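You operate a simulated robot arm through the tools that you are given. There is no shell and no other tool. Be economical: measure what you need, move in short steps, check, and stop when the job is done.

Carry out the task below with a simulated robot arm. There is one attempt and no reset: what you move stays moved.

## Task
Open the door of the parts cabinet, take the white cord coil and leave it on the shelf in the parts cupboard and shut the door again. Then pull the white bench drawer open. The order counts.
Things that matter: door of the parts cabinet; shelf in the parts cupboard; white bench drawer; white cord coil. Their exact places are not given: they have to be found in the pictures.

The check looks at the end state, three seconds after you hand in, the way a careful person would. Anything else that was tipped, shoved, dropped, spilled or broken makes it a failure.

## Robot
A 7-joint arm with a two-finger parallel gripper on a trunk, on a base that drives. Base frame: it is fixed to the floor where the robot stands at the start and does not move with it; the origin is under the middle of the robot, x ahead of it, y to its left, z up. Lengths are in m, angles in degrees, forces in N, time in s.
With the tool pointing down near the work surface it reaches from about 0.48 to 0.94 m from the robot's upright axis, wherever it stands. Its first joint turns from -166.0 to 166.0 degrees. Places, roughly: door of the parts cabinet [0.6, -0.2, 0.5]; shelf in the parts cupboard [0.8, -0.3, 0.5]; white bench drawer [-1.9, 0, 0.7]. Payload 3.91 kg.
Tool frame: the origin (TCP) lies between the finger pads and is the grasp point; the fingertips stand 0.03 m ahead of it; z points along the fingers, y is the line along which they close. The gripper opens to 0.11 m. The fingers are 0.02 m wide and 0.01 m thick; the gripper's body (0.048 by 0.112 m) begins 0.055 m behind the TCP.
Orientation is that of the tool frame in the base frame, as a unit quaternion [w, x, y, z]. With the fingers straight down and closing along the base's y, the tool's x points along the base's -x, its y along +y and its z along -z.

## Interface
- The arm moves only by the tool play_rows. Its argument "deltas" is a list of rows, each an object (a shift or turn left out is 0, a gripper value left out holds the last) with "slide": the shift along the base's x, y, z in units of 25 mm (1.0 is 25 mm), a list of three; "rot": the turn, a rotation vector about the base's x, y, z in units of 5 degrees (1.0 is 5 degrees), a list of three; "hand": the opening, from 0 (shut) to 1 (fully open). In form: [{"slide": [dx, dy, dz], "rot": [ax, ay, az], "hand": hand}, ...]. A call has 1 to 10 rows; each row shifts and turns the commanded pose from where the row before left it. A call with a number of a shift or a turn outside -1 to 1 is refused whole. A row lasts 0.2 s, in which the tool goes at most 0.05 m and 8.6 degrees; a call with a longer step from one row to the next is refused whole, and so is a gripper value outside its range. A pose out of reach is approached as far as the arm can. The call stops where the force on the tool passes 40 N (or 10 N more than at its start, if that is more) or the arm is blocked; 0.2 s more then pass. The fingers move at their own pace (about 0.072 m/s each) and stop on an object; they squeeze with about 22 N. The grip force told is the motor's: it shows also when the fingers shut on nothing. Time passes only in rows, and 0.2 s behind the last, so rows that do not move let the fingers close. It gives the time, the measured TCP pose, the force on the tool (base axes), the opening and the grip force at its end, in the units of the frame above (readings bear some noise), with the torque about the TCP (base axes, N m) and any sound that the robot's microphone picked up, and new pictures: "show" is both (left out), scene, wrist or none.
- Cameras (640 x 400 px; columns grow to the right, rows downward): "scene" is now at [0.2445, -0.0244, 1.3187]; the picture's right is [-0.32, -0.95, 0.00], its down [-0.71, 0.24, -0.66] and it looks along [0.63, -0.21, -0.75] (base axes); focal length 214 px, centre (320, 200). "wrist" rides on the gripper at [0.072, 0.017, -0.103] in the tool frame; the picture's right is [-0.23, 0.97, 0.00], its down [-0.76, -0.18, -0.62] and it looks along [-0.61, -0.14, 0.78] (tool axes); focal length 222 px, centre (320, 200).
- move_column(by): slides the trunk up (or, below 0, down) by that many m; the arm and the scene camera ride with it, the base frame stays. It gives what a move gives, with no picture.
- base_move(legs): drives the robot by 1 to 6 legs, each [ahead, left, turn to the left] in m, m and degrees, along the robot's own axes; the way and the turn of a leg run together, so that a leg with both is an arc; at most 1.5 m and 180 degrees a leg. The arm and the cameras ride along, it lands a little off, and it stops where it bumps. It gives what a move gives, and a new picture of the scene camera.
- turn_head(pan, tilt): turns the head with the scene camera to pan (to the left, within 86 degrees either way) and tilt (down, from -29 to 69), counted from straight ahead of the robot. It gives what a move gives, and a new picture of the scene camera.
- probe_pixels(camera, pixels): for up to 12 pixels [column, row] of the newest picture of that camera ("zoom" is the newest enlarged one), the place [x, y, z] in the base frame of the surface seen there, good to about 0.003 m. It takes no simulated time.
- zoom(camera, box): a new picture of the part [left, top, right, bottom] of that camera's present view, enlarged. It takes no simulated time.
- close_job(): hands the job in; it is judged then, once.

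Work in short steps. Measure before you move; look again where a grasp or a placing could have gone wrong, and mend it. You have 110 turns and 260 pictures in all, those below and enlarged ones among them. Open the gripper and draw the arm clear of the work before you hand the job in, unless the task says otherwise; then end with one line.

The tools are called after "Call:" by a JSON object that holds its "method" and its "body". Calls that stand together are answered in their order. play_rows: Moves the arm, as the interface text tells. Its arguments: {"type":"object","properties":{"deltas":{"type":"array","items":{"type":"object","properties":{"slide":{"type":"array","items":{"type":"number"}},"rot":{"type":"array","items":{"type":"number"}},"hand":{"type":"number"}}}},"show":{"type":"string","enum":["both","scene","wrist","none"]}},"required":["deltas"]} The other tools are called the same way: move_column (by) slides the trunk up or down; base_move (legs) drives the base; turn_head (pan, tilt) turns the head that bears the scene camera; probe_pixels (camera, pixels) gives the place of the surface under pixels of a picture; zoom (camera, box) takes an enlarged picture of a part of a camera's view; close_job () hands the job in.

At the start:

```text
time: 0.0
position: [0.5547, -0.0361, 1.1986]
ee_rot: [0.002, 0.0, 1.0, 0.0]
wrist_force: [0.8, 0.4, 0.9]
moment: [0.03, 0.0, 0.0]
grip_width: 0.1097
grasp_force: 0.0
trunk travel left (down, up): [-0.525, 0.157]
robot x, y, heading: [-0.0017, -0.0002, -0.1]
head pan, tilt: [-18.4, 48.6]
```

scene: 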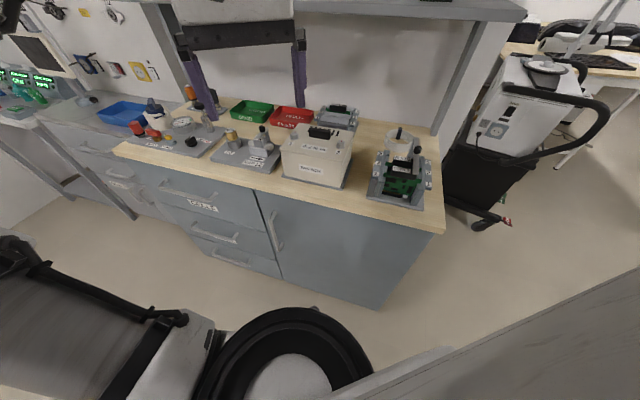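
wrist: 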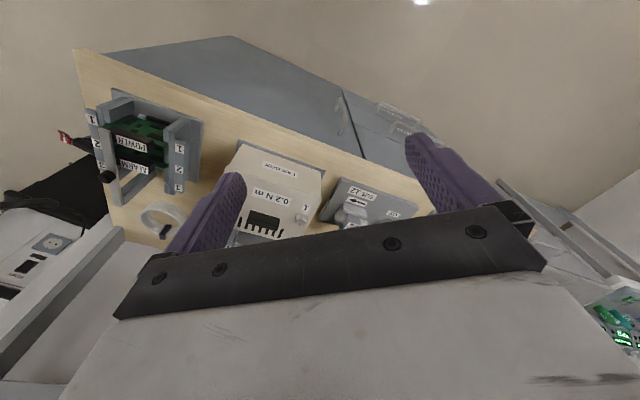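

The scene shows a bench with a cabinet door (handle about (272,232)) and a white ring around (398,142), likely the cord coil. I zoom and probe.

Call:
{"method": "zoom", "body": {"camera": "scene", "box": [240, 80, 480, 230]}}

Call:
{"method": "zoom", "body": {"camera": "wrist", "box": [80, 80, 340, 260]}}

Call:
{"method": "probe_pixels", "body": {"camera": "scene", "pixels": [[257, 192], [282, 277], [268, 216], [277, 245], [377, 306], [435, 232], [330, 250], [400, 142], [390, 145], [440, 225], [285, 195], [232, 238]]}}

Call:
{"method": "probe_pixels", "body": {"camera": "wrist", "pixels": [[145, 212], [165, 205], [183, 215], [155, 232], [165, 218], [165, 232], [150, 130], [120, 195], [285, 165], [150, 243]]}}

```text
2.67 times, centred on (360, 155) of scene
```

zoom: 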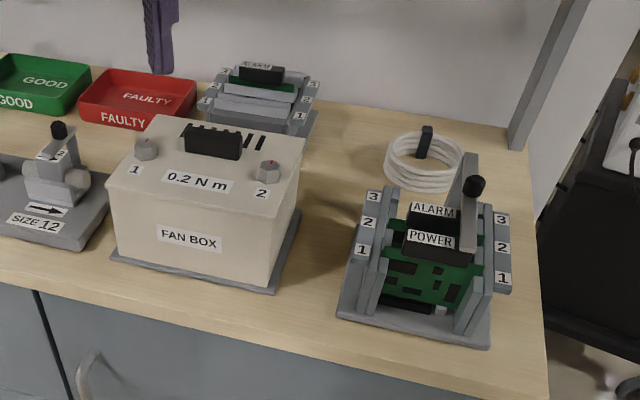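

```text
2.22 times, centred on (210, 170) of wrist
```

zoom: 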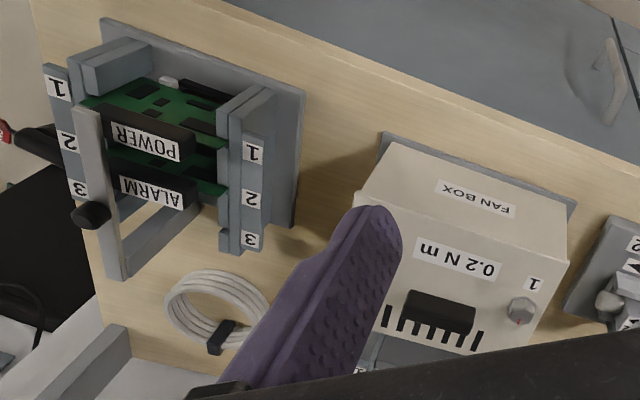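

```text
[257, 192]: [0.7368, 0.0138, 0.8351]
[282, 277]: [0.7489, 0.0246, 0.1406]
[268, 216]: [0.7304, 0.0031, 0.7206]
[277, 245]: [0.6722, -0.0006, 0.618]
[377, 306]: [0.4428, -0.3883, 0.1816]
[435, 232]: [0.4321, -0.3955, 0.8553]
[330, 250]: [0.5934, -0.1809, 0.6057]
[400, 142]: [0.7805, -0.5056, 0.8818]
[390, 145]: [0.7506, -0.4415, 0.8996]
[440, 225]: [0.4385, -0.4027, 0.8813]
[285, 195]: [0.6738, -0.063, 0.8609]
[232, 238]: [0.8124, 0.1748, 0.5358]
```

```text
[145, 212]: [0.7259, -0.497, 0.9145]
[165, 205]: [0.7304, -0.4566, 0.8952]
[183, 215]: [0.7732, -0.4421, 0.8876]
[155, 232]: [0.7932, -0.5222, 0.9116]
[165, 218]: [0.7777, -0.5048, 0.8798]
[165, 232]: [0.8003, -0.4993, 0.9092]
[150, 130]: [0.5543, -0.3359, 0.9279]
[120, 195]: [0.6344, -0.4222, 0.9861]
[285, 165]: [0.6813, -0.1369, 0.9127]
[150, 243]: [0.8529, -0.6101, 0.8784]
```

The bench is turned about -36°; the door is hinged at its right end near (0.44,-0.39) with the handle near (0.72,0.01,0.67), and the coil is at about (0.77,-0.48,0.9). The door would sweep where the robot stands, so I look around before driving.

Call:
{"method": "turn_head", "body": {"pan": 50, "tilt": 40}}

Call:
{"method": "turn_head", "body": {"pan": -80, "tilt": 40}}

Call:
{"method": "turn_head", "body": {"pan": -8, "tilt": 60}}

```text
time: 1.4
position: [0.5524, -0.0364, 1.1987]
ee_rot: [0.0, 0.0, 1.0, -0.001]
wrist_force: [0.6, 0.5, -0.2]
moment: [-0.01, 0.02, 0.03]
grip_width: 0.1099
grasp_force: 0.0
trunk travel left (down, up): [-0.525, 0.157]
robot x, y, heading: [0.0025, -0.0001, -0.1]
head pan, tilt: [50.0, 40.0]
```

scene: 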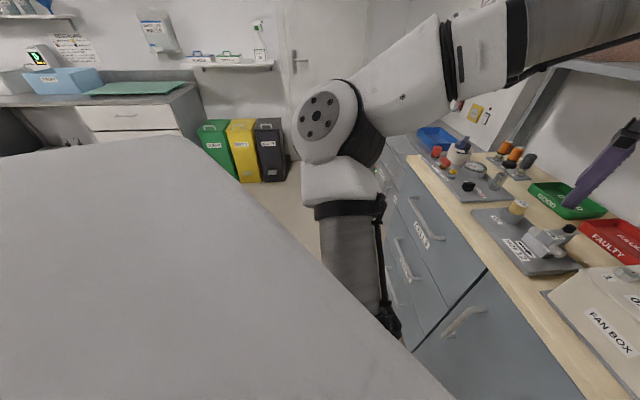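

```text
time: 3.5
position: [0.5547, -0.0366, 1.1991]
ee_rot: [0.0, 0.0, 1.0, 0.0]
wrist_force: [0.0, -0.7, -0.3]
moment: [0.0, 0.02, -0.01]
grip_width: 0.1098
grasp_force: 0.2
trunk travel left (down, up): [-0.525, 0.157]
robot x, y, heading: [0.0017, -0.0004, -0.2]
head pan, tilt: [-80.0, 40.0]
```

scene: 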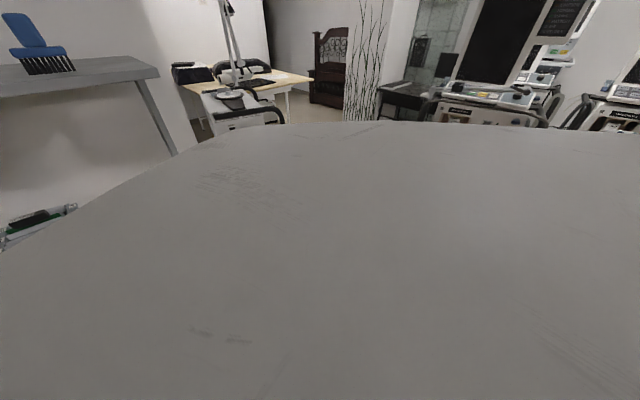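

```text
time: 5.0
position: [0.5543, -0.0359, 1.1996]
ee_rot: [0.001, 0.0, 1.0, 0.0]
wrist_force: [0.5, -0.3, -0.3]
moment: [-0.01, 0.0, 0.0]
grip_width: 0.11
grasp_force: 0.1
trunk travel left (down, up): [-0.525, 0.157]
robot x, y, heading: [-0.0033, -0.0035, 0.1]
head pan, tilt: [-8.0, 60.0]
```

scene: 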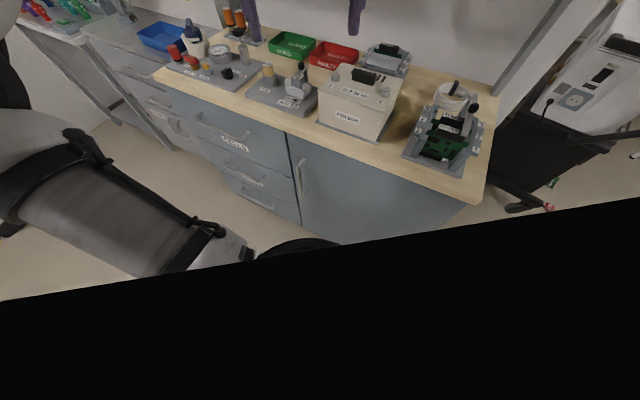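

The area to the left is free floor. I drive to about (0.23, 0.68) and turn -36° so the robot faces the bench from the left of the door's sweep.

Call:
{"method": "base_move", "body": {"legs": [[0.0, 0.68, 0], [0.22, 0.0, 0], [0, 0, -36]]}}

Call:
{"method": "turn_head", "body": {"pan": -18, "tilt": 48}}

```text
time: 13.7
position: [0.6478, 0.325, 1.1987]
ee_rot: [0.001, 0.308, 0.951, 0.0]
wrist_force: [-0.3, 0.5, 0.6]
moment: [0.0, 0.01, 0.02]
grip_width: 0.11
grasp_force: 0.1
trunk travel left (down, up): [-0.525, 0.157]
robot x, y, heading: [0.2224, 0.6773, -35.8]
head pan, tilt: [-8.0, 60.0]
```

scene: 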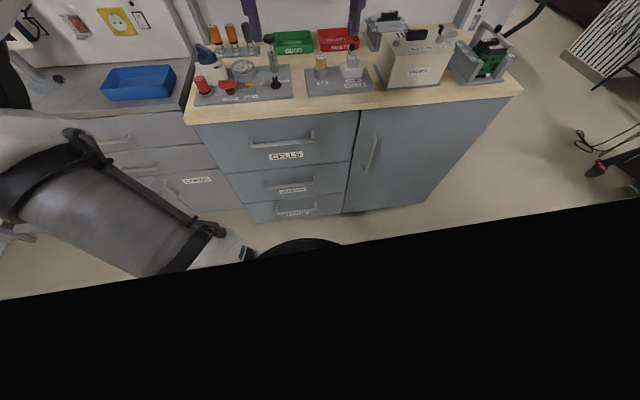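

```text
time: 14.4
position: [0.6483, 0.323, 1.1996]
ee_rot: [0.0, 0.308, 0.951, 0.0]
wrist_force: [-0.2, -0.6, -0.4]
moment: [-0.01, 0.01, -0.02]
grip_width: 0.1098
grasp_force: 0.0
trunk travel left (down, up): [-0.525, 0.157]
robot x, y, heading: [0.2203, 0.6797, -35.7]
head pan, tilt: [-18.0, 48.0]
```

scene: 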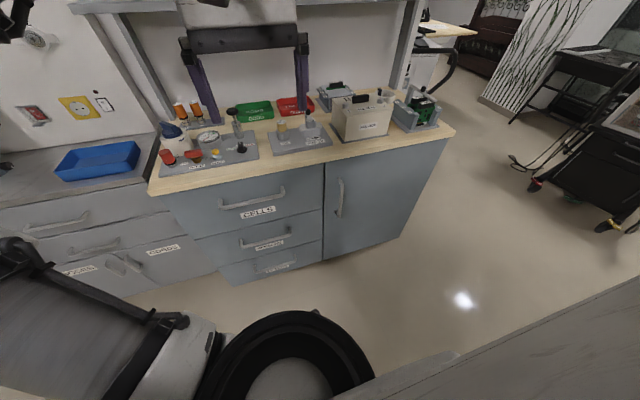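

The door with its vertical handle at (340,198) is clear now. I zoom on it and probe the handle and door edges.

Call:
{"method": "zoom", "body": {"camera": "scene", "box": [280, 120, 480, 260]}}

Call:
{"method": "probe_pixels", "body": {"camera": "scene", "pixels": [[341, 182], [341, 190], [341, 198], [341, 206], [338, 214], [325, 170], [325, 240], [400, 232], [441, 148], [352, 200], [452, 132], [360, 160]]}}

```text
2.86 times, centred on (380, 190) of scene
```

zoom: 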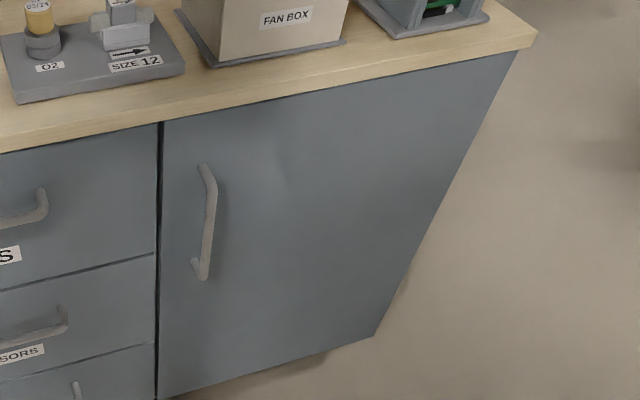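

```text
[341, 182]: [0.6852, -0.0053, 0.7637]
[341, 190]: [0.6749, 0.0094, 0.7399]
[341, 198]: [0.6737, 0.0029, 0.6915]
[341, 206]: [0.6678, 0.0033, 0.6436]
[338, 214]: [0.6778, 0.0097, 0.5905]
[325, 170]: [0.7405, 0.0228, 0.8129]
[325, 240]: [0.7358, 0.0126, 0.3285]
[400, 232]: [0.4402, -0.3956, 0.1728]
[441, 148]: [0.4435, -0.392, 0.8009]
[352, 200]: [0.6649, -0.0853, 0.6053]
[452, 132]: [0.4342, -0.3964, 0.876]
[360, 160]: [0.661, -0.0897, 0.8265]
```

I take handle bar at (0.674,0.004), z 0.60–0.76. I pitch the tool to point horizontally at the door (rotation about (-0.583,-0.812,0)), pulling back a bit from the bench meanwhile.

Call:
{"method": "play_rows", "body": {"deltas": [{"rot": [-0.7, -0.974, 0]}, {"rot": [-0.7, -0.974, 0]}, {"rot": [-0.7, -0.974, 0]}, {"rot": [-0.7, -0.974, 0]}, {"rot": [-0.7, -0.974, 0]}, {"rot": [-0.7, -0.974, 0]}, {"rot": [-0.7, -0.974, 0]}, {"rot": [-0.7, -0.974, 0]}, {"rot": [-0.7, -0.974, 0]}, {"rot": [-0.7, -0.974, 0]}], "show": "none"}}

Call:
{"method": "play_rows", "body": {"deltas": [{"rot": [-0.7, -0.974, 0]}, {"rot": [-0.7, -0.974, 0]}, {"rot": [-0.7, -0.974, 0]}, {"rot": [-0.7, -0.974, 0]}, {"rot": [-0.7, -0.974, 0]}, {}], "show": "scene"}}

```text
time: 16.6
position: [0.6488, 0.3247, 1.1993]
ee_rot: [0.476, 0.266, 0.824, -0.153]
wrist_force: [0.2, -0.6, 0.4]
moment: [-0.03, 0.0, -0.02]
grip_width: 0.1098
grasp_force: 0.0
trunk travel left (down, up): [-0.525, 0.157]
robot x, y, heading: [0.2191, 0.6792, -35.8]
head pan, tilt: [-18.0, 48.0]
```

```text
time: 18.0
position: [0.664, 0.3046, 1.2443]
ee_rot: [0.673, 0.217, 0.673, -0.216]
wrist_force: [-0.3, 0.4, -0.1]
moment: [0.04, 0.02, -0.04]
grip_width: 0.1101
grasp_force: 0.0
out of reach, approached as far as the arm can: row 3, 4, 5
trunk travel left (down, up): [-0.525, 0.157]
robot x, y, heading: [0.2182, 0.6774, -35.6]
head pan, tilt: [-18.0, 48.0]
```

scene: 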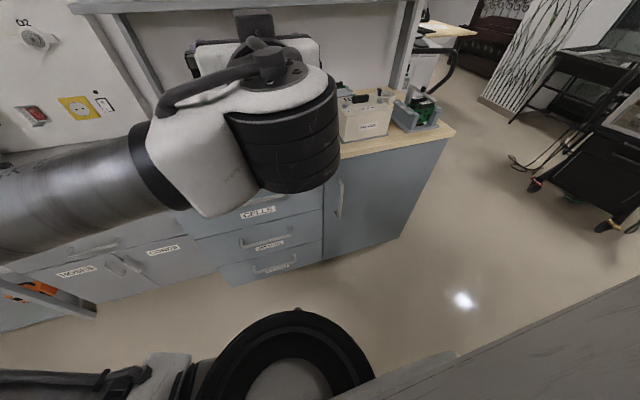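

The tool is now horizontal. Before lowering the trunk I check how near the arm's links are to the benches.

Call:
{"method": "probe_pixels", "body": {"camera": "scene", "pixels": [[20, 210], [80, 160], [80, 230], [150, 150], [230, 100], [300, 60], [200, 50], [280, 150]]}}

Call:
{"method": "turn_head", "body": {"pan": 50, "tilt": 35}}

```text
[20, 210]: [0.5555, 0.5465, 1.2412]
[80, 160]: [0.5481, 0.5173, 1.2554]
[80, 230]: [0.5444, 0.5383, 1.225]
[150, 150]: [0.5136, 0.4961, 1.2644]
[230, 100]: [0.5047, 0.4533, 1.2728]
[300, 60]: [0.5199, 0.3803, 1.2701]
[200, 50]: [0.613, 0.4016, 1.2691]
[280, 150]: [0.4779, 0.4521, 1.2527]
```

```text
time: 19.4
position: [0.6635, 0.3037, 1.2451]
ee_rot: [0.673, 0.217, 0.673, -0.217]
wrist_force: [-0.5, -0.3, -0.2]
moment: [-0.01, 0.01, 0.0]
grip_width: 0.1102
grasp_force: 0.1
trunk travel left (down, up): [-0.525, 0.157]
robot x, y, heading: [0.2205, 0.6782, -35.6]
head pan, tilt: [50.0, 35.0]
```

scene: 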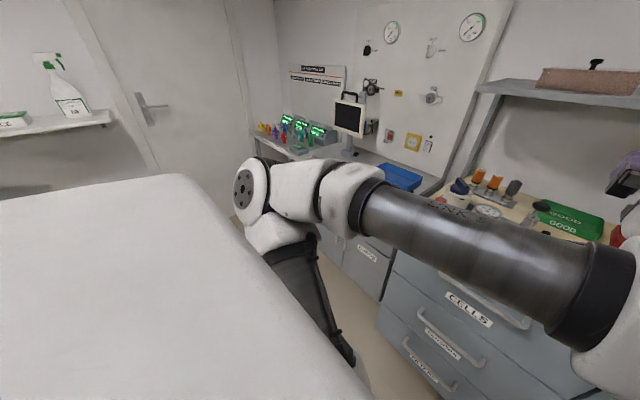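

I probe the elbow and forearm to check clearance to the left bench.

Call:
{"method": "probe_pixels", "body": {"camera": "scene", "pixels": [[245, 190], [300, 170], [370, 200], [450, 210], [400, 170], [390, 165], [330, 230]]}}

```text
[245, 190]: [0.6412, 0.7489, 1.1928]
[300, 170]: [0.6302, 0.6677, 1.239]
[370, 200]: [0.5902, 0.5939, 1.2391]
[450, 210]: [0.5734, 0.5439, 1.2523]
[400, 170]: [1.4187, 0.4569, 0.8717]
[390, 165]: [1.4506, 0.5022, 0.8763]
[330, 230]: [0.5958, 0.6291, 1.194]
```

Elbow at n≈0.5 m in front of the bench: clear. I lower the trunk 0.5 m and look at the door again.

Call:
{"method": "move_column", "body": {"by": -0.5}}

Call:
{"method": "turn_head", "body": {"pan": -18, "tilt": 30}}

Call:
{"method": "zoom", "body": {"camera": "wrist", "box": [0, 0, 640, 400]}}

```text
refused: -0.5 is not a number from -0.4 to 0.4
```

```text
time: 20.8
position: [0.6638, 0.305, 1.2457]
ee_rot: [0.672, 0.217, 0.674, -0.216]
wrist_force: [0.2, -0.5, -0.6]
moment: [0.0, 0.02, 0.02]
grip_width: 0.11
grasp_force: 0.1
trunk travel left (down, up): [-0.525, 0.157]
robot x, y, heading: [0.2224, 0.6818, -35.7]
head pan, tilt: [-18.0, 30.0]
```

scene: 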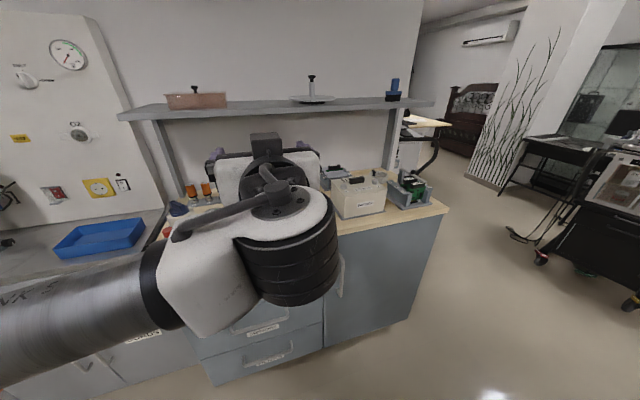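

```text
1.00 times, centred on (320, 200) of wrist (not enlarged: the box is as wide or as high as the picture)
```

zoom: 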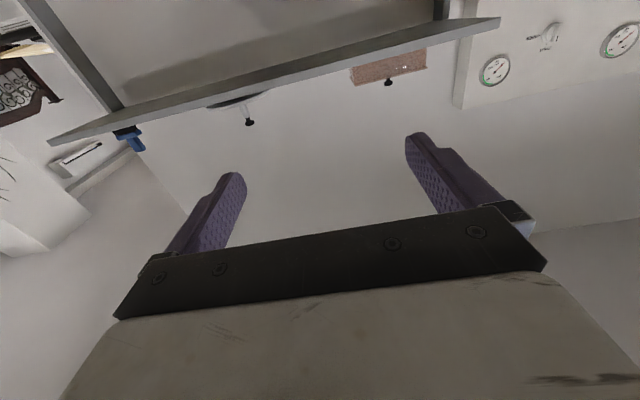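

The limit is 0.4 per move; I lower in two steps.

Call:
{"method": "move_column", "body": {"by": -0.3}}

Call:
{"method": "move_column", "body": {"by": -0.2}}

Call:
{"method": "turn_head", "body": {"pan": -25, "tilt": 25}}

Call:
{"method": "zoom", "body": {"camera": "wrist", "box": [0, 0, 640, 400]}}

```text
time: 23.8
position: [0.6636, 0.3045, 0.9442]
ee_rot: [0.673, 0.216, 0.673, -0.216]
wrist_force: [-0.8, -0.3, -0.6]
moment: [0.0, -0.03, -0.02]
grip_width: 0.1099
grasp_force: 0.0
trunk travel left (down, up): [-0.225, 0.457]
robot x, y, heading: [0.2203, 0.6762, -35.8]
head pan, tilt: [-18.0, 30.0]
```

```text
time: 26.2
position: [0.6596, 0.3064, 0.7928]
ee_rot: [0.675, 0.217, 0.671, -0.217]
wrist_force: [0.4, 0.4, -1.2]
moment: [0.01, 0.01, 0.0]
grip_width: 0.1098
grasp_force: 0.1
trunk travel left (down, up): [-0.067, 0.615]
robot x, y, heading: [0.2204, 0.6792, -35.9]
head pan, tilt: [-18.0, 30.0]
stopped: the arm was blocked; the commanded pose is now the measured one
```

```text
time: 26.9
position: [0.6607, 0.3057, 0.7925]
ee_rot: [0.675, 0.217, 0.671, -0.216]
wrist_force: [0.2, 0.0, -1.1]
moment: [0.01, 0.01, 0.02]
grip_width: 0.1101
grasp_force: 0.1
trunk travel left (down, up): [-0.067, 0.615]
robot x, y, heading: [0.2195, 0.6792, -35.6]
head pan, tilt: [-25.0, 25.0]
```

scene: 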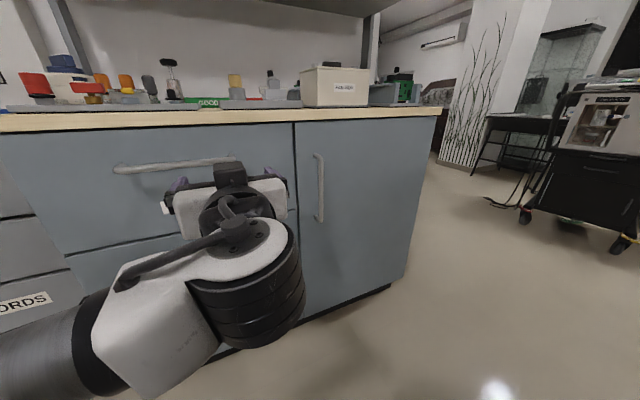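

```text
1.00 times, centred on (320, 200) of wrist (not enlarged: the box is as wide or as high as the picture)
```

zoom: 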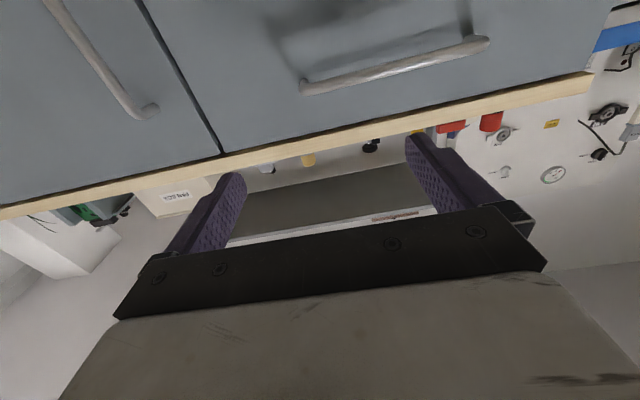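

Something blocked the arm at 0.79. I look to the left-down to see what the elbow touches.

Call:
{"method": "turn_head", "body": {"pan": 45, "tilt": 45}}

Call:
{"method": "turn_head", "body": {"pan": 0, "tilt": 65}}

```text
time: 28.3
position: [0.6616, 0.3059, 0.7912]
ee_rot: [0.674, 0.217, 0.672, -0.216]
wrist_force: [0.0, 0.5, 0.5]
moment: [-0.03, -0.02, 0.0]
grip_width: 0.1101
grasp_force: 0.1
trunk travel left (down, up): [-0.067, 0.615]
robot x, y, heading: [0.2183, 0.676, -35.7]
head pan, tilt: [45.0, 45.0]
```

scene: 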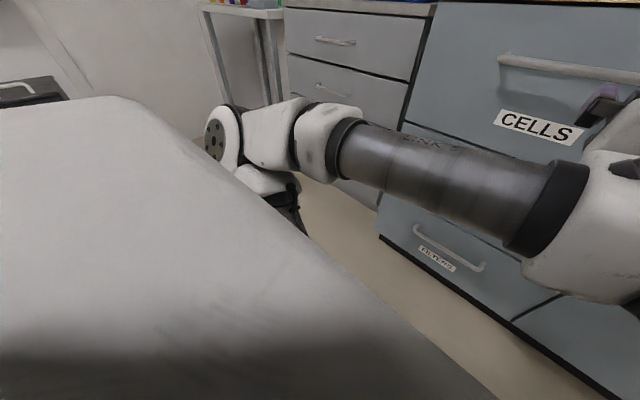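

```text
time: 29.4
position: [0.661, 0.3056, 0.7918]
ee_rot: [0.674, 0.218, 0.671, -0.217]
wrist_force: [-1.0, 0.1, -0.3]
moment: [-0.01, 0.01, 0.02]
grip_width: 0.1101
grasp_force: 0.1
trunk travel left (down, up): [-0.067, 0.615]
robot x, y, heading: [0.2186, 0.678, -35.3]
head pan, tilt: [0.0, 65.0]
```

scene: 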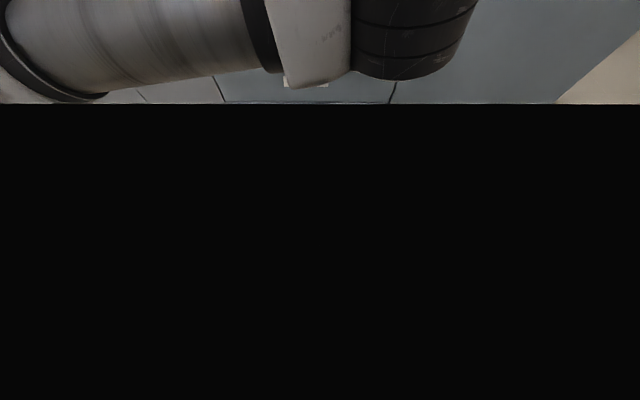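

Likely the arm's lower link met the base. I raise the trunk slightly and move with the arm right toward the handle and down.

Call:
{"method": "move_column", "body": {"by": 0.04}}

Call:
{"method": "play_rows", "body": {"deltas": [{"slide": [-0.2, -1, -0.2]}, {"slide": [-0.2, -1, -0.2]}, {"slide": [-0.2, -1, -0.2]}, {"slide": [-0.2, -1, -0.4]}, {"slide": [-0.2, -1, -0.4]}, {"slide": [-0.2, -1, -0.4]}, {"slide": [-0.2, -1, -0.4]}, {"slide": [-0.2, -1, -0.4]}, {"slide": [-0.2, -1, -0.4]}, {}], "show": "wrist"}}

Call:
{"method": "turn_head", "body": {"pan": -10, "tilt": 30}}

```text
time: 30.2
position: [0.6631, 0.3045, 0.8268]
ee_rot: [0.672, 0.219, 0.673, -0.217]
wrist_force: [-0.5, 0.2, -0.2]
moment: [0.0, 0.02, -0.01]
grip_width: 0.1099
grasp_force: 0.2
trunk travel left (down, up): [-0.107, 0.575]
robot x, y, heading: [0.22, 0.6833, -35.8]
head pan, tilt: [0.0, 65.0]
```

```text
time: 32.4
position: [0.6184, 0.0783, 0.7518]
ee_rot: [0.673, 0.218, 0.673, -0.217]
wrist_force: [-0.2, -0.1, 0.3]
moment: [-0.01, -0.01, 0.07]
grip_width: 0.1098
grasp_force: 0.0
trunk travel left (down, up): [-0.107, 0.575]
robot x, y, heading: [0.2206, 0.6771, -35.8]
head pan, tilt: [0.0, 65.0]
```

wrist: 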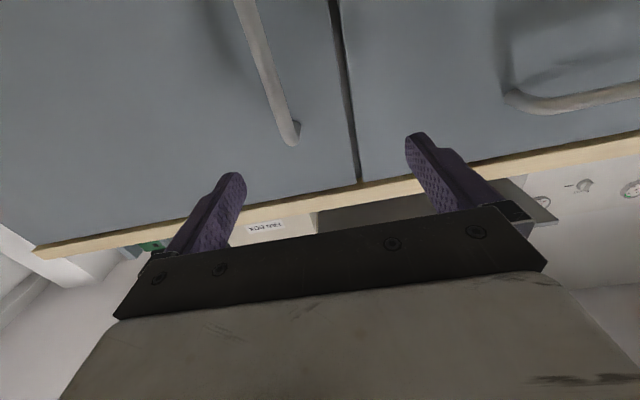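

```text
time: 33.4
position: [0.6189, 0.0764, 0.7526]
ee_rot: [0.673, 0.217, 0.674, -0.215]
wrist_force: [0.4, -0.4, 0.1]
moment: [0.01, -0.01, -0.04]
grip_width: 0.1101
grasp_force: 0.0
trunk travel left (down, up): [-0.107, 0.575]
robot x, y, heading: [0.2183, 0.6754, -35.5]
head pan, tilt: [-10.0, 30.0]
```

scene: 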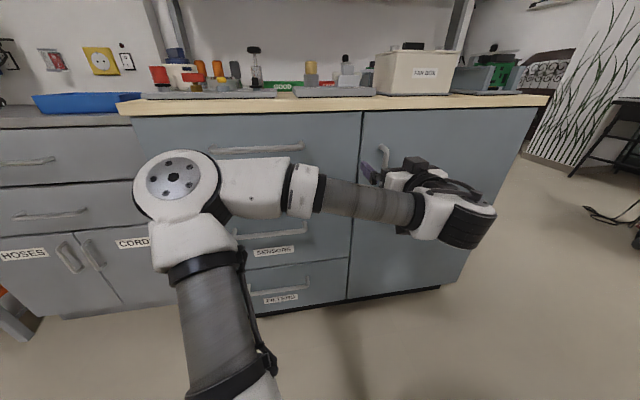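

TCP is at door coordinates u=0.488, n=0.13. I align with the bar (u=0.46, z≈0.69), move in to n≈0.045 with the open gripper, then look.

Call:
{"method": "play_rows", "body": {"deltas": [{"slide": [-0.65, -0.91, -1]}, {"slide": [0, 0, -1]}, {"slide": [0, 0, -0.5]}, {"slide": [0.7, -0.5, 0]}, {"slide": [0.7, -0.5, 0]}, {"slide": [0.7, -0.5, 0]}, {"slide": [0.65, -0.47, 0]}, {}], "show": "wrist"}}

Call:
{"method": "zoom", "body": {"camera": "scene", "box": [340, 120, 500, 260]}}

```text
time: 35.2
position: [0.6717, 0.008, 0.6912]
ee_rot: [0.673, 0.218, 0.673, -0.216]
wrist_force: [-0.1, 0.4, 0.1]
moment: [0.03, -0.02, -0.01]
grip_width: 0.1099
grasp_force: 0.1
trunk travel left (down, up): [-0.107, 0.575]
robot x, y, heading: [0.2227, 0.6759, -35.5]
head pan, tilt: [-10.0, 30.0]
```

wrist: 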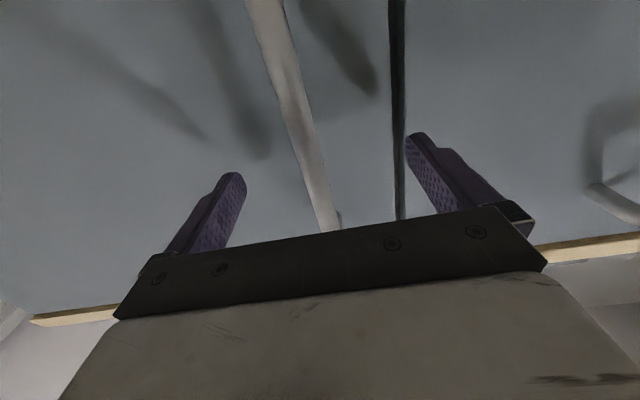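

```text
2.86 times, centred on (420, 190) of scene
```

zoom: 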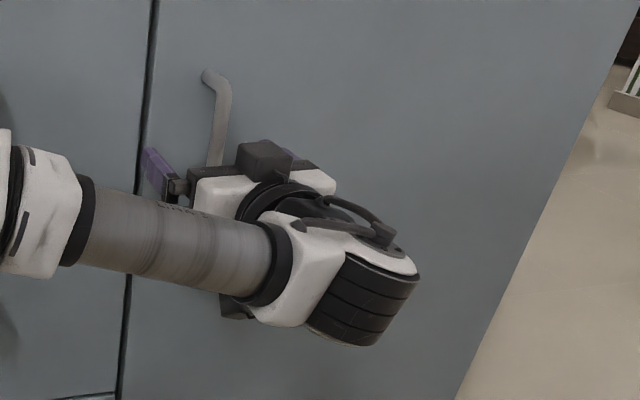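

The bar sits between the fingers. I close on it and start pulling along the hinge arc, turning with the door.

Call:
{"method": "play_rows", "body": {"deltas": [{"hand": 0}, {"hand": 0}, {"hand": 0}, {"hand": 0}, {"hand": 0}], "show": "none"}}

Call:
{"method": "play_rows", "body": {"deltas": [{"slide": [-0.857, 0.463, 0], "rot": [0, 0, 0.6]}, {"slide": [-0.88, 0.418, 0], "rot": [0, 0, 0.6]}, {"slide": [-0.9, 0.371, 0], "rot": [0, 0, 0.6]}, {"slide": [-0.919, 0.3235, 0], "rot": [0, 0, 0.6]}], "show": "both"}}

```text
time: 36.4
position: [0.6682, 0.0055, 0.6911]
ee_rot: [0.672, 0.219, 0.673, -0.218]
wrist_force: [-7.5, -13.3, 0.3]
moment: [0.05, 0.31, -0.21]
grip_width: 0.0136
grasp_force: 44.7
trunk travel left (down, up): [-0.107, 0.575]
robot x, y, heading: [0.2157, 0.6781, -35.8]
head pan, tilt: [-10.0, 30.0]
```

```text
time: 37.4
position: [0.5998, 0.0369, 0.6915]
ee_rot: [0.692, 0.146, 0.692, -0.146]
wrist_force: [-5.1, -14.0, 17.2]
moment: [0.04, 0.27, -0.25]
grip_width: 0.0139
grasp_force: 44.8
out of reach, approached as far as the arm can: row 4
trunk travel left (down, up): [-0.107, 0.575]
robot x, y, heading: [0.2159, 0.6773, -35.6]
head pan, tilt: [-10.0, 30.0]
```

scene: 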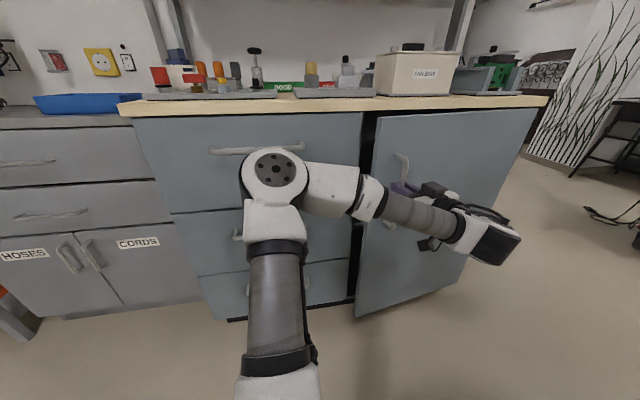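
wrist: 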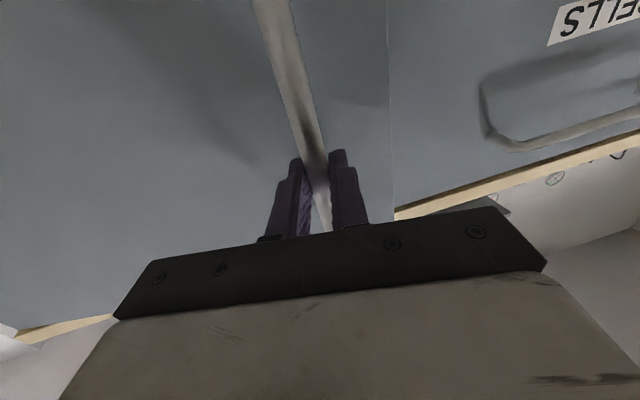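

The door opens, but the arm is at its near limit. Still gripping, I back the base a bit along the arc (about 0.12 m) to open the door further.

Call:
{"method": "base_move", "body": {"legs": [[-0.11, -0.045, 0]]}}

```text
time: 38.7
position: [0.4832, 0.0647, 0.6913]
ee_rot: [0.691, 0.146, 0.693, -0.145]
wrist_force: [0.3, 17.0, 11.4]
moment: [-0.28, -0.35, 0.11]
grip_width: 0.0139
grasp_force: 44.9
trunk travel left (down, up): [-0.107, 0.575]
robot x, y, heading: [0.1027, 0.7084, -35.8]
head pan, tilt: [-10.0, 30.0]
```

scene: 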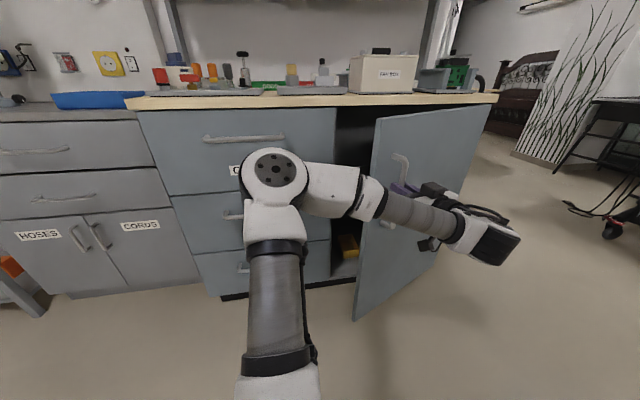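

Door is ~25° open. I continue the arc with the base, still holding the handle.

Call:
{"method": "base_move", "body": {"legs": [[-0.08, -0.062, 0], [-0.07, -0.078, 0]]}}

```text
time: 39.6
position: [0.4463, 0.0672, 0.6902]
ee_rot: [0.694, 0.141, 0.692, -0.139]
wrist_force: [-0.2, 1.8, 1.7]
moment: [0.08, 0.85, 0.0]
grip_width: 0.0138
grasp_force: 45.4
trunk travel left (down, up): [-0.107, 0.575]
robot x, y, heading: [0.0602, 0.7031, -35.8]
head pan, tilt: [-10.0, 30.0]
stopped in leg 1: the force on the tool passed its limit at 47 N (the readings are from after the stop); the commanded pose is now the measured one
```

scene: 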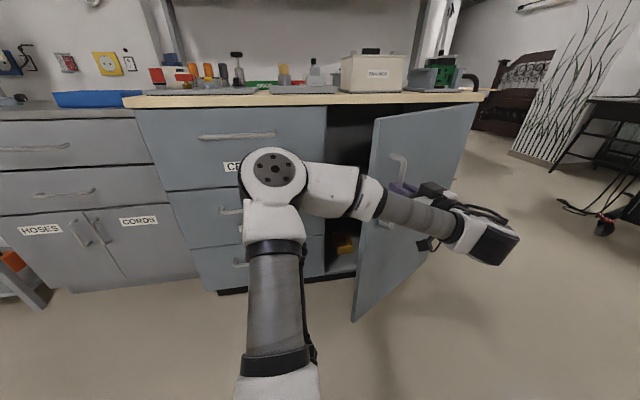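

The door is about 30° open. I release the handle and back the base away, then view the situation.

Call:
{"method": "play_rows", "body": {"deltas": [{"hand": 1}, {"hand": 1}, {"hand": 1}, {"hand": 1}, {"hand": 1}], "show": "wrist"}}

Call:
{"method": "base_move", "body": {"legs": [[-0.12, 0.03, 0], [0, 0.15, 0]]}}

```text
time: 40.8
position: [0.4475, 0.0673, 0.691]
ee_rot: [0.694, 0.141, 0.693, -0.139]
wrist_force: [-0.7, 0.2, -0.4]
moment: [-0.04, -0.02, 0.01]
grip_width: 0.1099
grasp_force: 0.1
trunk travel left (down, up): [-0.107, 0.575]
robot x, y, heading: [0.0596, 0.705, -35.8]
head pan, tilt: [-10.0, 30.0]
```

wrist: 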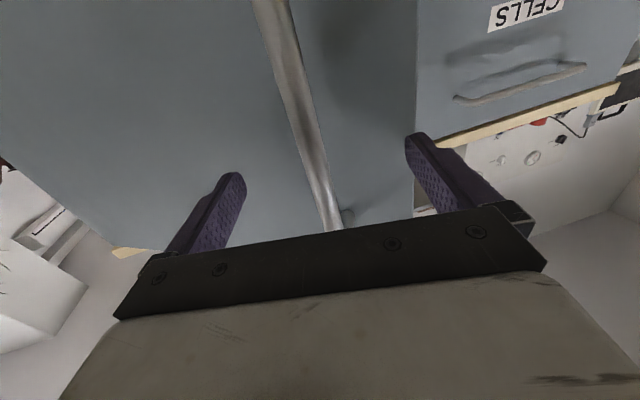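

```text
time: 43.4
position: [0.4545, 0.2813, 0.6902]
ee_rot: [0.694, 0.141, 0.693, -0.138]
wrist_force: [0.5, 0.4, -0.5]
moment: [0.02, -0.01, 0.0]
grip_width: 0.1097
grasp_force: 0.0
trunk travel left (down, up): [-0.107, 0.575]
robot x, y, heading: [0.0703, 0.9204, -35.8]
head pan, tilt: [-10.0, 30.0]
```

scene: 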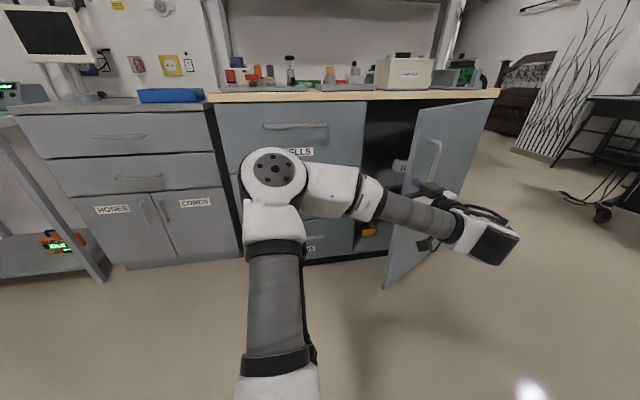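

I probe the door's present edge and handle and zoom into the gap.

Call:
{"method": "zoom", "body": {"camera": "scene", "box": [340, 80, 500, 300]}}

Call:
{"method": "probe_pixels", "body": {"camera": "scene", "pixels": [[416, 125], [405, 190], [388, 285], [437, 160], [492, 102], [400, 166], [385, 190], [368, 228], [363, 160], [480, 130]]}}

```text
1.82 times, centred on (420, 190) of scene
```

zoom: 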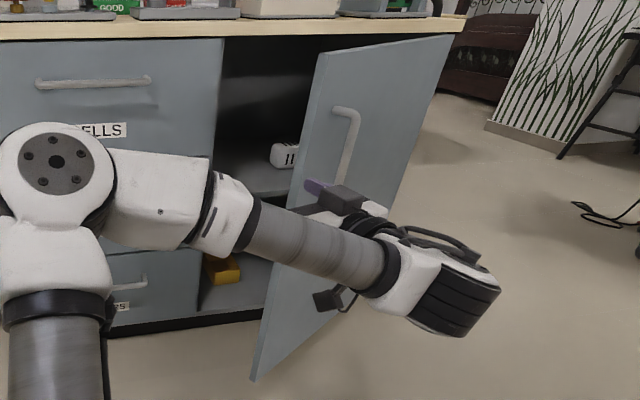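

```text
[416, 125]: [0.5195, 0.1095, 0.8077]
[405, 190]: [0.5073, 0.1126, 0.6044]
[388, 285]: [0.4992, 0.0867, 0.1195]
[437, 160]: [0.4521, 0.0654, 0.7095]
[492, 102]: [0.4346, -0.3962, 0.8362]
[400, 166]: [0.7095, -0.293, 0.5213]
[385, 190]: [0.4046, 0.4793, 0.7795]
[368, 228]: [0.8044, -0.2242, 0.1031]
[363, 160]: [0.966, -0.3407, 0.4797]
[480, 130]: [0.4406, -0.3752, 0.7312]
```

Door edge is now at (0.515,0.11), 27° open. I close the fingers and turn the tool to yaw about -70°, lined up with the gap.

Call:
{"method": "play_rows", "body": {"deltas": [{"slide": [0.36, 0, 0], "rot": [0, 0, -1], "hand": 0}, {"slide": [0.36, 0, 0], "rot": [0, 0, -1], "hand": 0}, {"slide": [0.36, 0, 0], "rot": [0, 0, -1]}, {"slide": [0.36, 0, 0], "rot": [0, 0, -1]}, {"slide": [0.36, 0, 0], "rot": [0, 0, -1]}, {"slide": [0.36, 0, 0], "rot": [0, 0, -1]}, {"slide": [0.36, 0, 0], "rot": [0, 0, -1]}, {"slide": [0.36, 0, 0], "rot": [0, 0, -1]}, {"slide": [0.36, 0, 0], "rot": [0, 0, -1]}, {}], "show": "both"}}

```text
time: 45.6
position: [0.5361, 0.2798, 0.691]
ee_rot: [0.588, 0.395, 0.585, -0.394]
wrist_force: [-0.4, -0.2, 0.0]
moment: [-0.02, 0.01, 0.01]
grip_width: 0.0
grasp_force: 21.9
trunk travel left (down, up): [-0.107, 0.575]
robot x, y, heading: [0.0673, 0.9195, -35.6]
head pan, tilt: [-10.0, 30.0]
```

scene: 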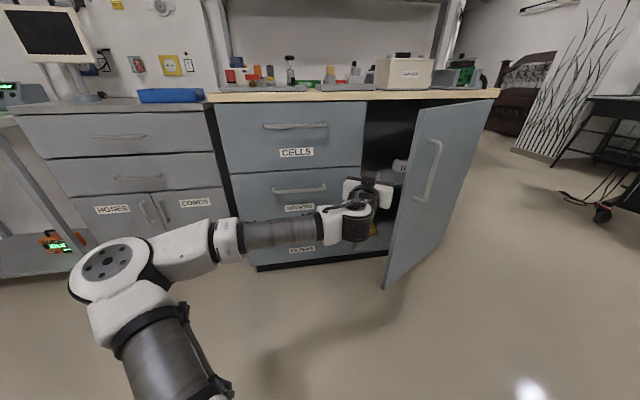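
wrist: 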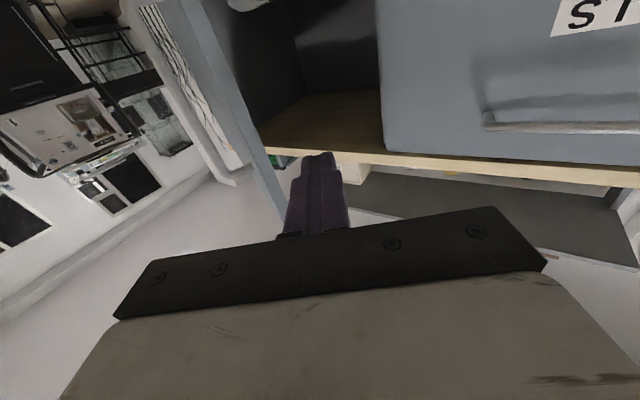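

Tool points through the gap. I drive the base so the fingertip enters the gap, to TCP about (0.61,0.08).

Call:
{"method": "base_move", "body": {"legs": [[0.177, -0.119, 0]]}}

```text
time: 47.3
position: [0.6137, 0.0842, 0.6915]
ee_rot: [0.589, 0.394, 0.587, -0.392]
wrist_force: [0.1, -0.2, 0.2]
moment: [-0.01, -0.04, 0.01]
grip_width: 0.0
grasp_force: 22.1
trunk travel left (down, up): [-0.107, 0.575]
robot x, y, heading: [0.1464, 0.7237, -35.5]
head pan, tilt: [-10.0, 30.0]
```

scene: 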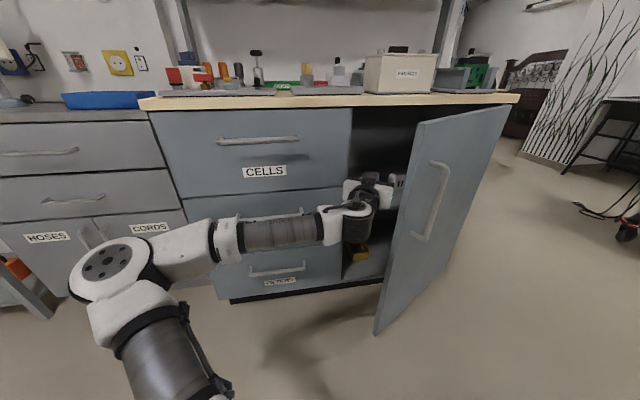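

Fingertip is inside the gap. I sweep the door open with the base along the hinge arc, first part.

Call:
{"method": "base_move", "body": {"legs": [[-0.168, -0.134, 0], [-0.096, -0.112, 0]]}}

```text
time: 48.3
position: [0.5692, 0.0855, 0.6886]
ee_rot: [0.589, 0.392, 0.589, -0.391]
wrist_force: [0.2, 2.0, -0.6]
moment: [-0.06, -0.03, -0.12]
grip_width: 0.0002
grasp_force: 22.5
trunk travel left (down, up): [-0.107, 0.575]
robot x, y, heading: [0.1001, 0.7171, -35.2]
head pan, tilt: [-10.0, 30.0]
stopped in leg 1: the robot was blocked; the commanded pose is now the measured one
```

scene: 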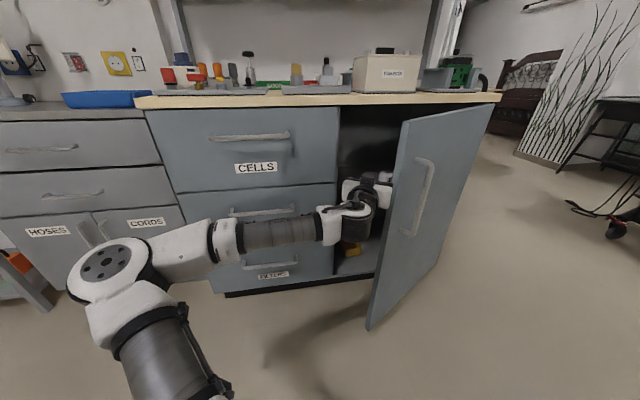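

The base was stopped. I look at the wrist view to see what touches.

Call:
{"method": "zoom", "body": {"camera": "wrist", "box": [0, 0, 640, 400]}}

Call:
{"method": "zoom", "body": {"camera": "scene", "box": [300, 80, 500, 340]}}

Call:
{"method": "probe_pixels", "body": {"camera": "scene", "pixels": [[402, 140], [388, 210], [372, 320], [392, 180], [385, 200]]}}

```text
1.00 times, centred on (320, 200) of wrist (not enlarged: the box is as wide or as high as the picture)
```

zoom: 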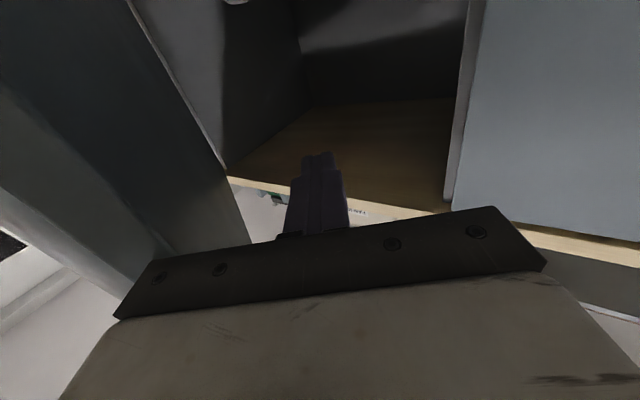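

```text
1.54 times, centred on (400, 210) of scene
```

zoom: 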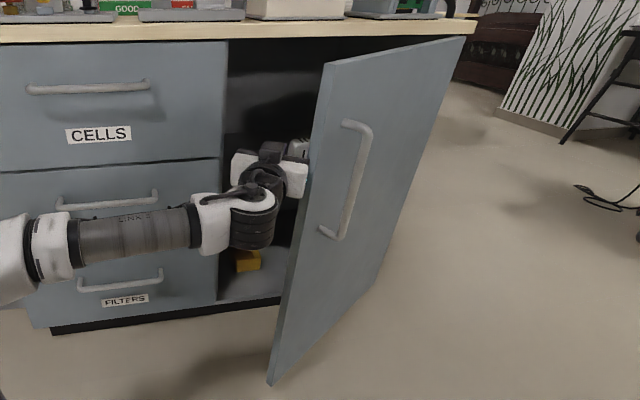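

```text
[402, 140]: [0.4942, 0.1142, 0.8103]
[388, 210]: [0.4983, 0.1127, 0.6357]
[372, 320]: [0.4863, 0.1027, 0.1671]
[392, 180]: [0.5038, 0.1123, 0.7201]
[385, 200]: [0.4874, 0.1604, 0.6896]
```

The hand's body rather than the finger meets the door edge. I back off 5 cm and turn the tool further (to about yaw -112°) so the fingertip pokes the inner face.

Call:
{"method": "base_move", "body": {"legs": [[0.04, 0.029, 0]]}}

Call:
{"method": "play_rows", "body": {"deltas": [{"rot": [0, 0, -1]}, {"rot": [0, 0, -1]}, {"rot": [0, 0, -1]}, {"rot": [0, 0, -1]}, {"rot": [0, 0, -1]}, {"rot": [0, 0, -1]}, {"rot": [0, 0, -1]}, {"rot": [0, 0, -1]}, {"rot": [0, 0, -1]}, {}], "show": "both"}}

```text
time: 49.2
position: [0.6204, 0.0855, 0.6893]
ee_rot: [0.589, 0.393, 0.588, -0.391]
wrist_force: [-0.2, 0.1, 0.1]
moment: [0.02, 0.01, 0.0]
grip_width: 0.0
grasp_force: 22.5
trunk travel left (down, up): [-0.107, 0.575]
robot x, y, heading: [0.1464, 0.717, -35.3]
head pan, tilt: [-10.0, 30.0]
```

scene: 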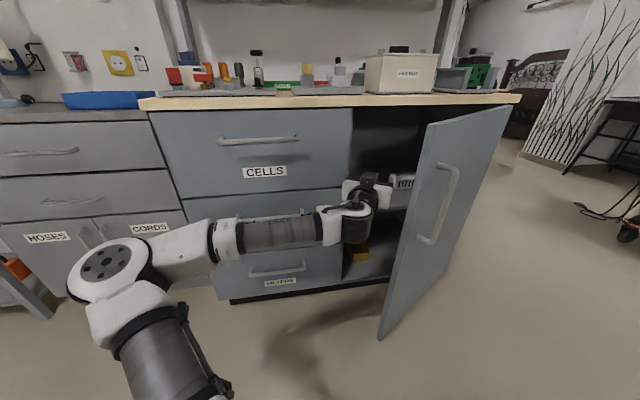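

```text
time: 51.4
position: [0.6197, 0.0847, 0.6893]
ee_rot: [0.395, 0.588, 0.392, -0.587]
wrist_force: [0.4, 0.1, -0.2]
moment: [-0.02, 0.03, 0.0]
grip_width: 0.0001
grasp_force: 21.8
trunk travel left (down, up): [-0.107, 0.575]
robot x, y, heading: [0.1485, 0.7155, -35.3]
head pan, tilt: [-10.0, 30.0]
```

scene: 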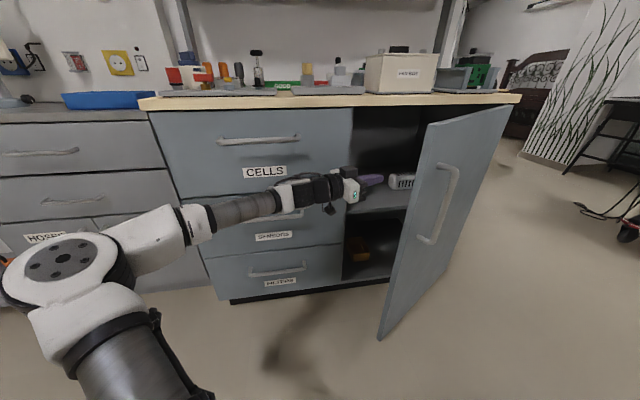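
wrist: 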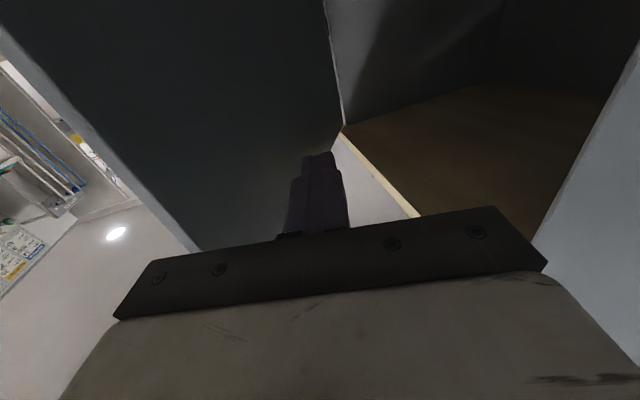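

Now the fingertip faces the door's inner face. I sweep with the base along the arc.

Call:
{"method": "base_move", "body": {"legs": [[-0.064, -0.051, 0], [-0.119, -0.078, 0], [-0.089, -0.112, 0]]}}

```text
time: 54.6
position: [0.2581, 0.0475, 0.6903]
ee_rot: [0.394, 0.588, 0.393, -0.587]
wrist_force: [0.8, -0.5, 0.7]
moment: [-0.02, 0.04, -0.03]
grip_width: 0.0
grasp_force: 21.8
trunk travel left (down, up): [-0.107, 0.575]
robot x, y, heading: [-0.2133, 0.6853, -35.4]
head pan, tilt: [-10.0, 30.0]
```

scene: 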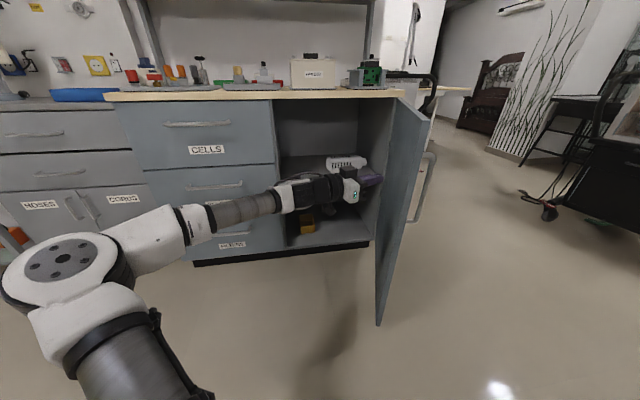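

Working well: the door is ~65° open. I continue the arc.

Call:
{"method": "base_move", "body": {"legs": [[-0.051, -0.133, 0], [-0.009, -0.119, 0], [0.02, -0.08, 0]]}}

```text
time: 58.3
position: [0.0367, -0.1962, 0.6902]
ee_rot: [0.395, 0.587, 0.394, -0.586]
wrist_force: [0.3, -0.3, -0.6]
moment: [0.06, -0.03, 0.02]
grip_width: 0.0
grasp_force: 22.2
trunk travel left (down, up): [-0.107, 0.575]
robot x, y, heading: [-0.4351, 0.4386, -35.1]
head pan, tilt: [-10.0, 30.0]
```

scene: 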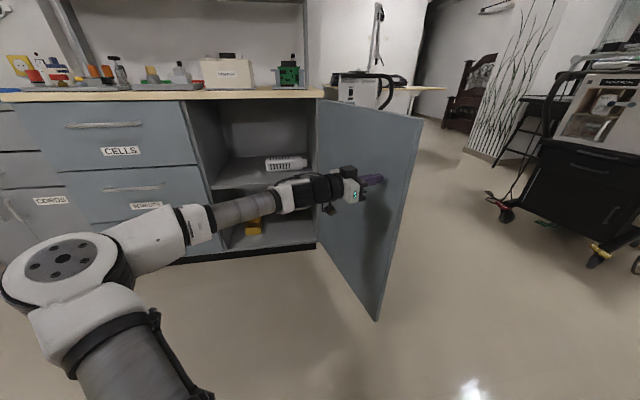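

The door is past 90° and the shelf inside is visible with a white labelled box. I zoom and probe the interior.

Call:
{"method": "zoom", "body": {"camera": "scene", "box": [180, 80, 420, 330]}}

Call:
{"method": "probe_pixels", "body": {"camera": "scene", "pixels": [[375, 315], [408, 130], [316, 120], [285, 163], [303, 166], [250, 168], [230, 170], [225, 185], [265, 185], [250, 160], [255, 225], [300, 235]]}}

```text
1.60 times, centred on (300, 205) of scene
```

zoom: 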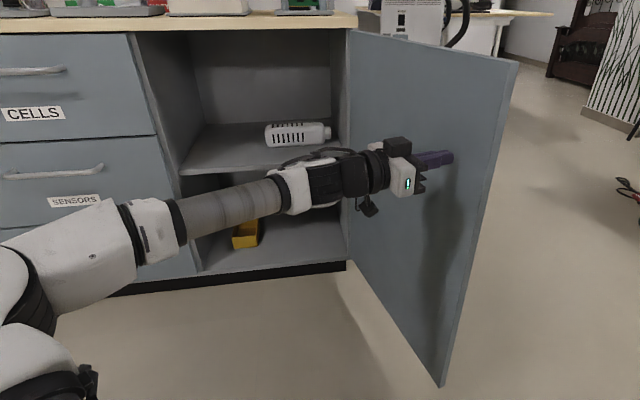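

```text
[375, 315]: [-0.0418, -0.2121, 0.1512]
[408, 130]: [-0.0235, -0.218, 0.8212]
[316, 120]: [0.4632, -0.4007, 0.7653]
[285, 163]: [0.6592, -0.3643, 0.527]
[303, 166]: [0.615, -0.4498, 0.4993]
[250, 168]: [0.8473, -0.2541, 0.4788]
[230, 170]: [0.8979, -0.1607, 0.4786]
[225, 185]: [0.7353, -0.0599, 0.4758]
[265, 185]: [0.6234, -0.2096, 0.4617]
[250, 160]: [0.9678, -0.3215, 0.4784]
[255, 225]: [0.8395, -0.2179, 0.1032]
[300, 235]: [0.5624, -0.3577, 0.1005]
```

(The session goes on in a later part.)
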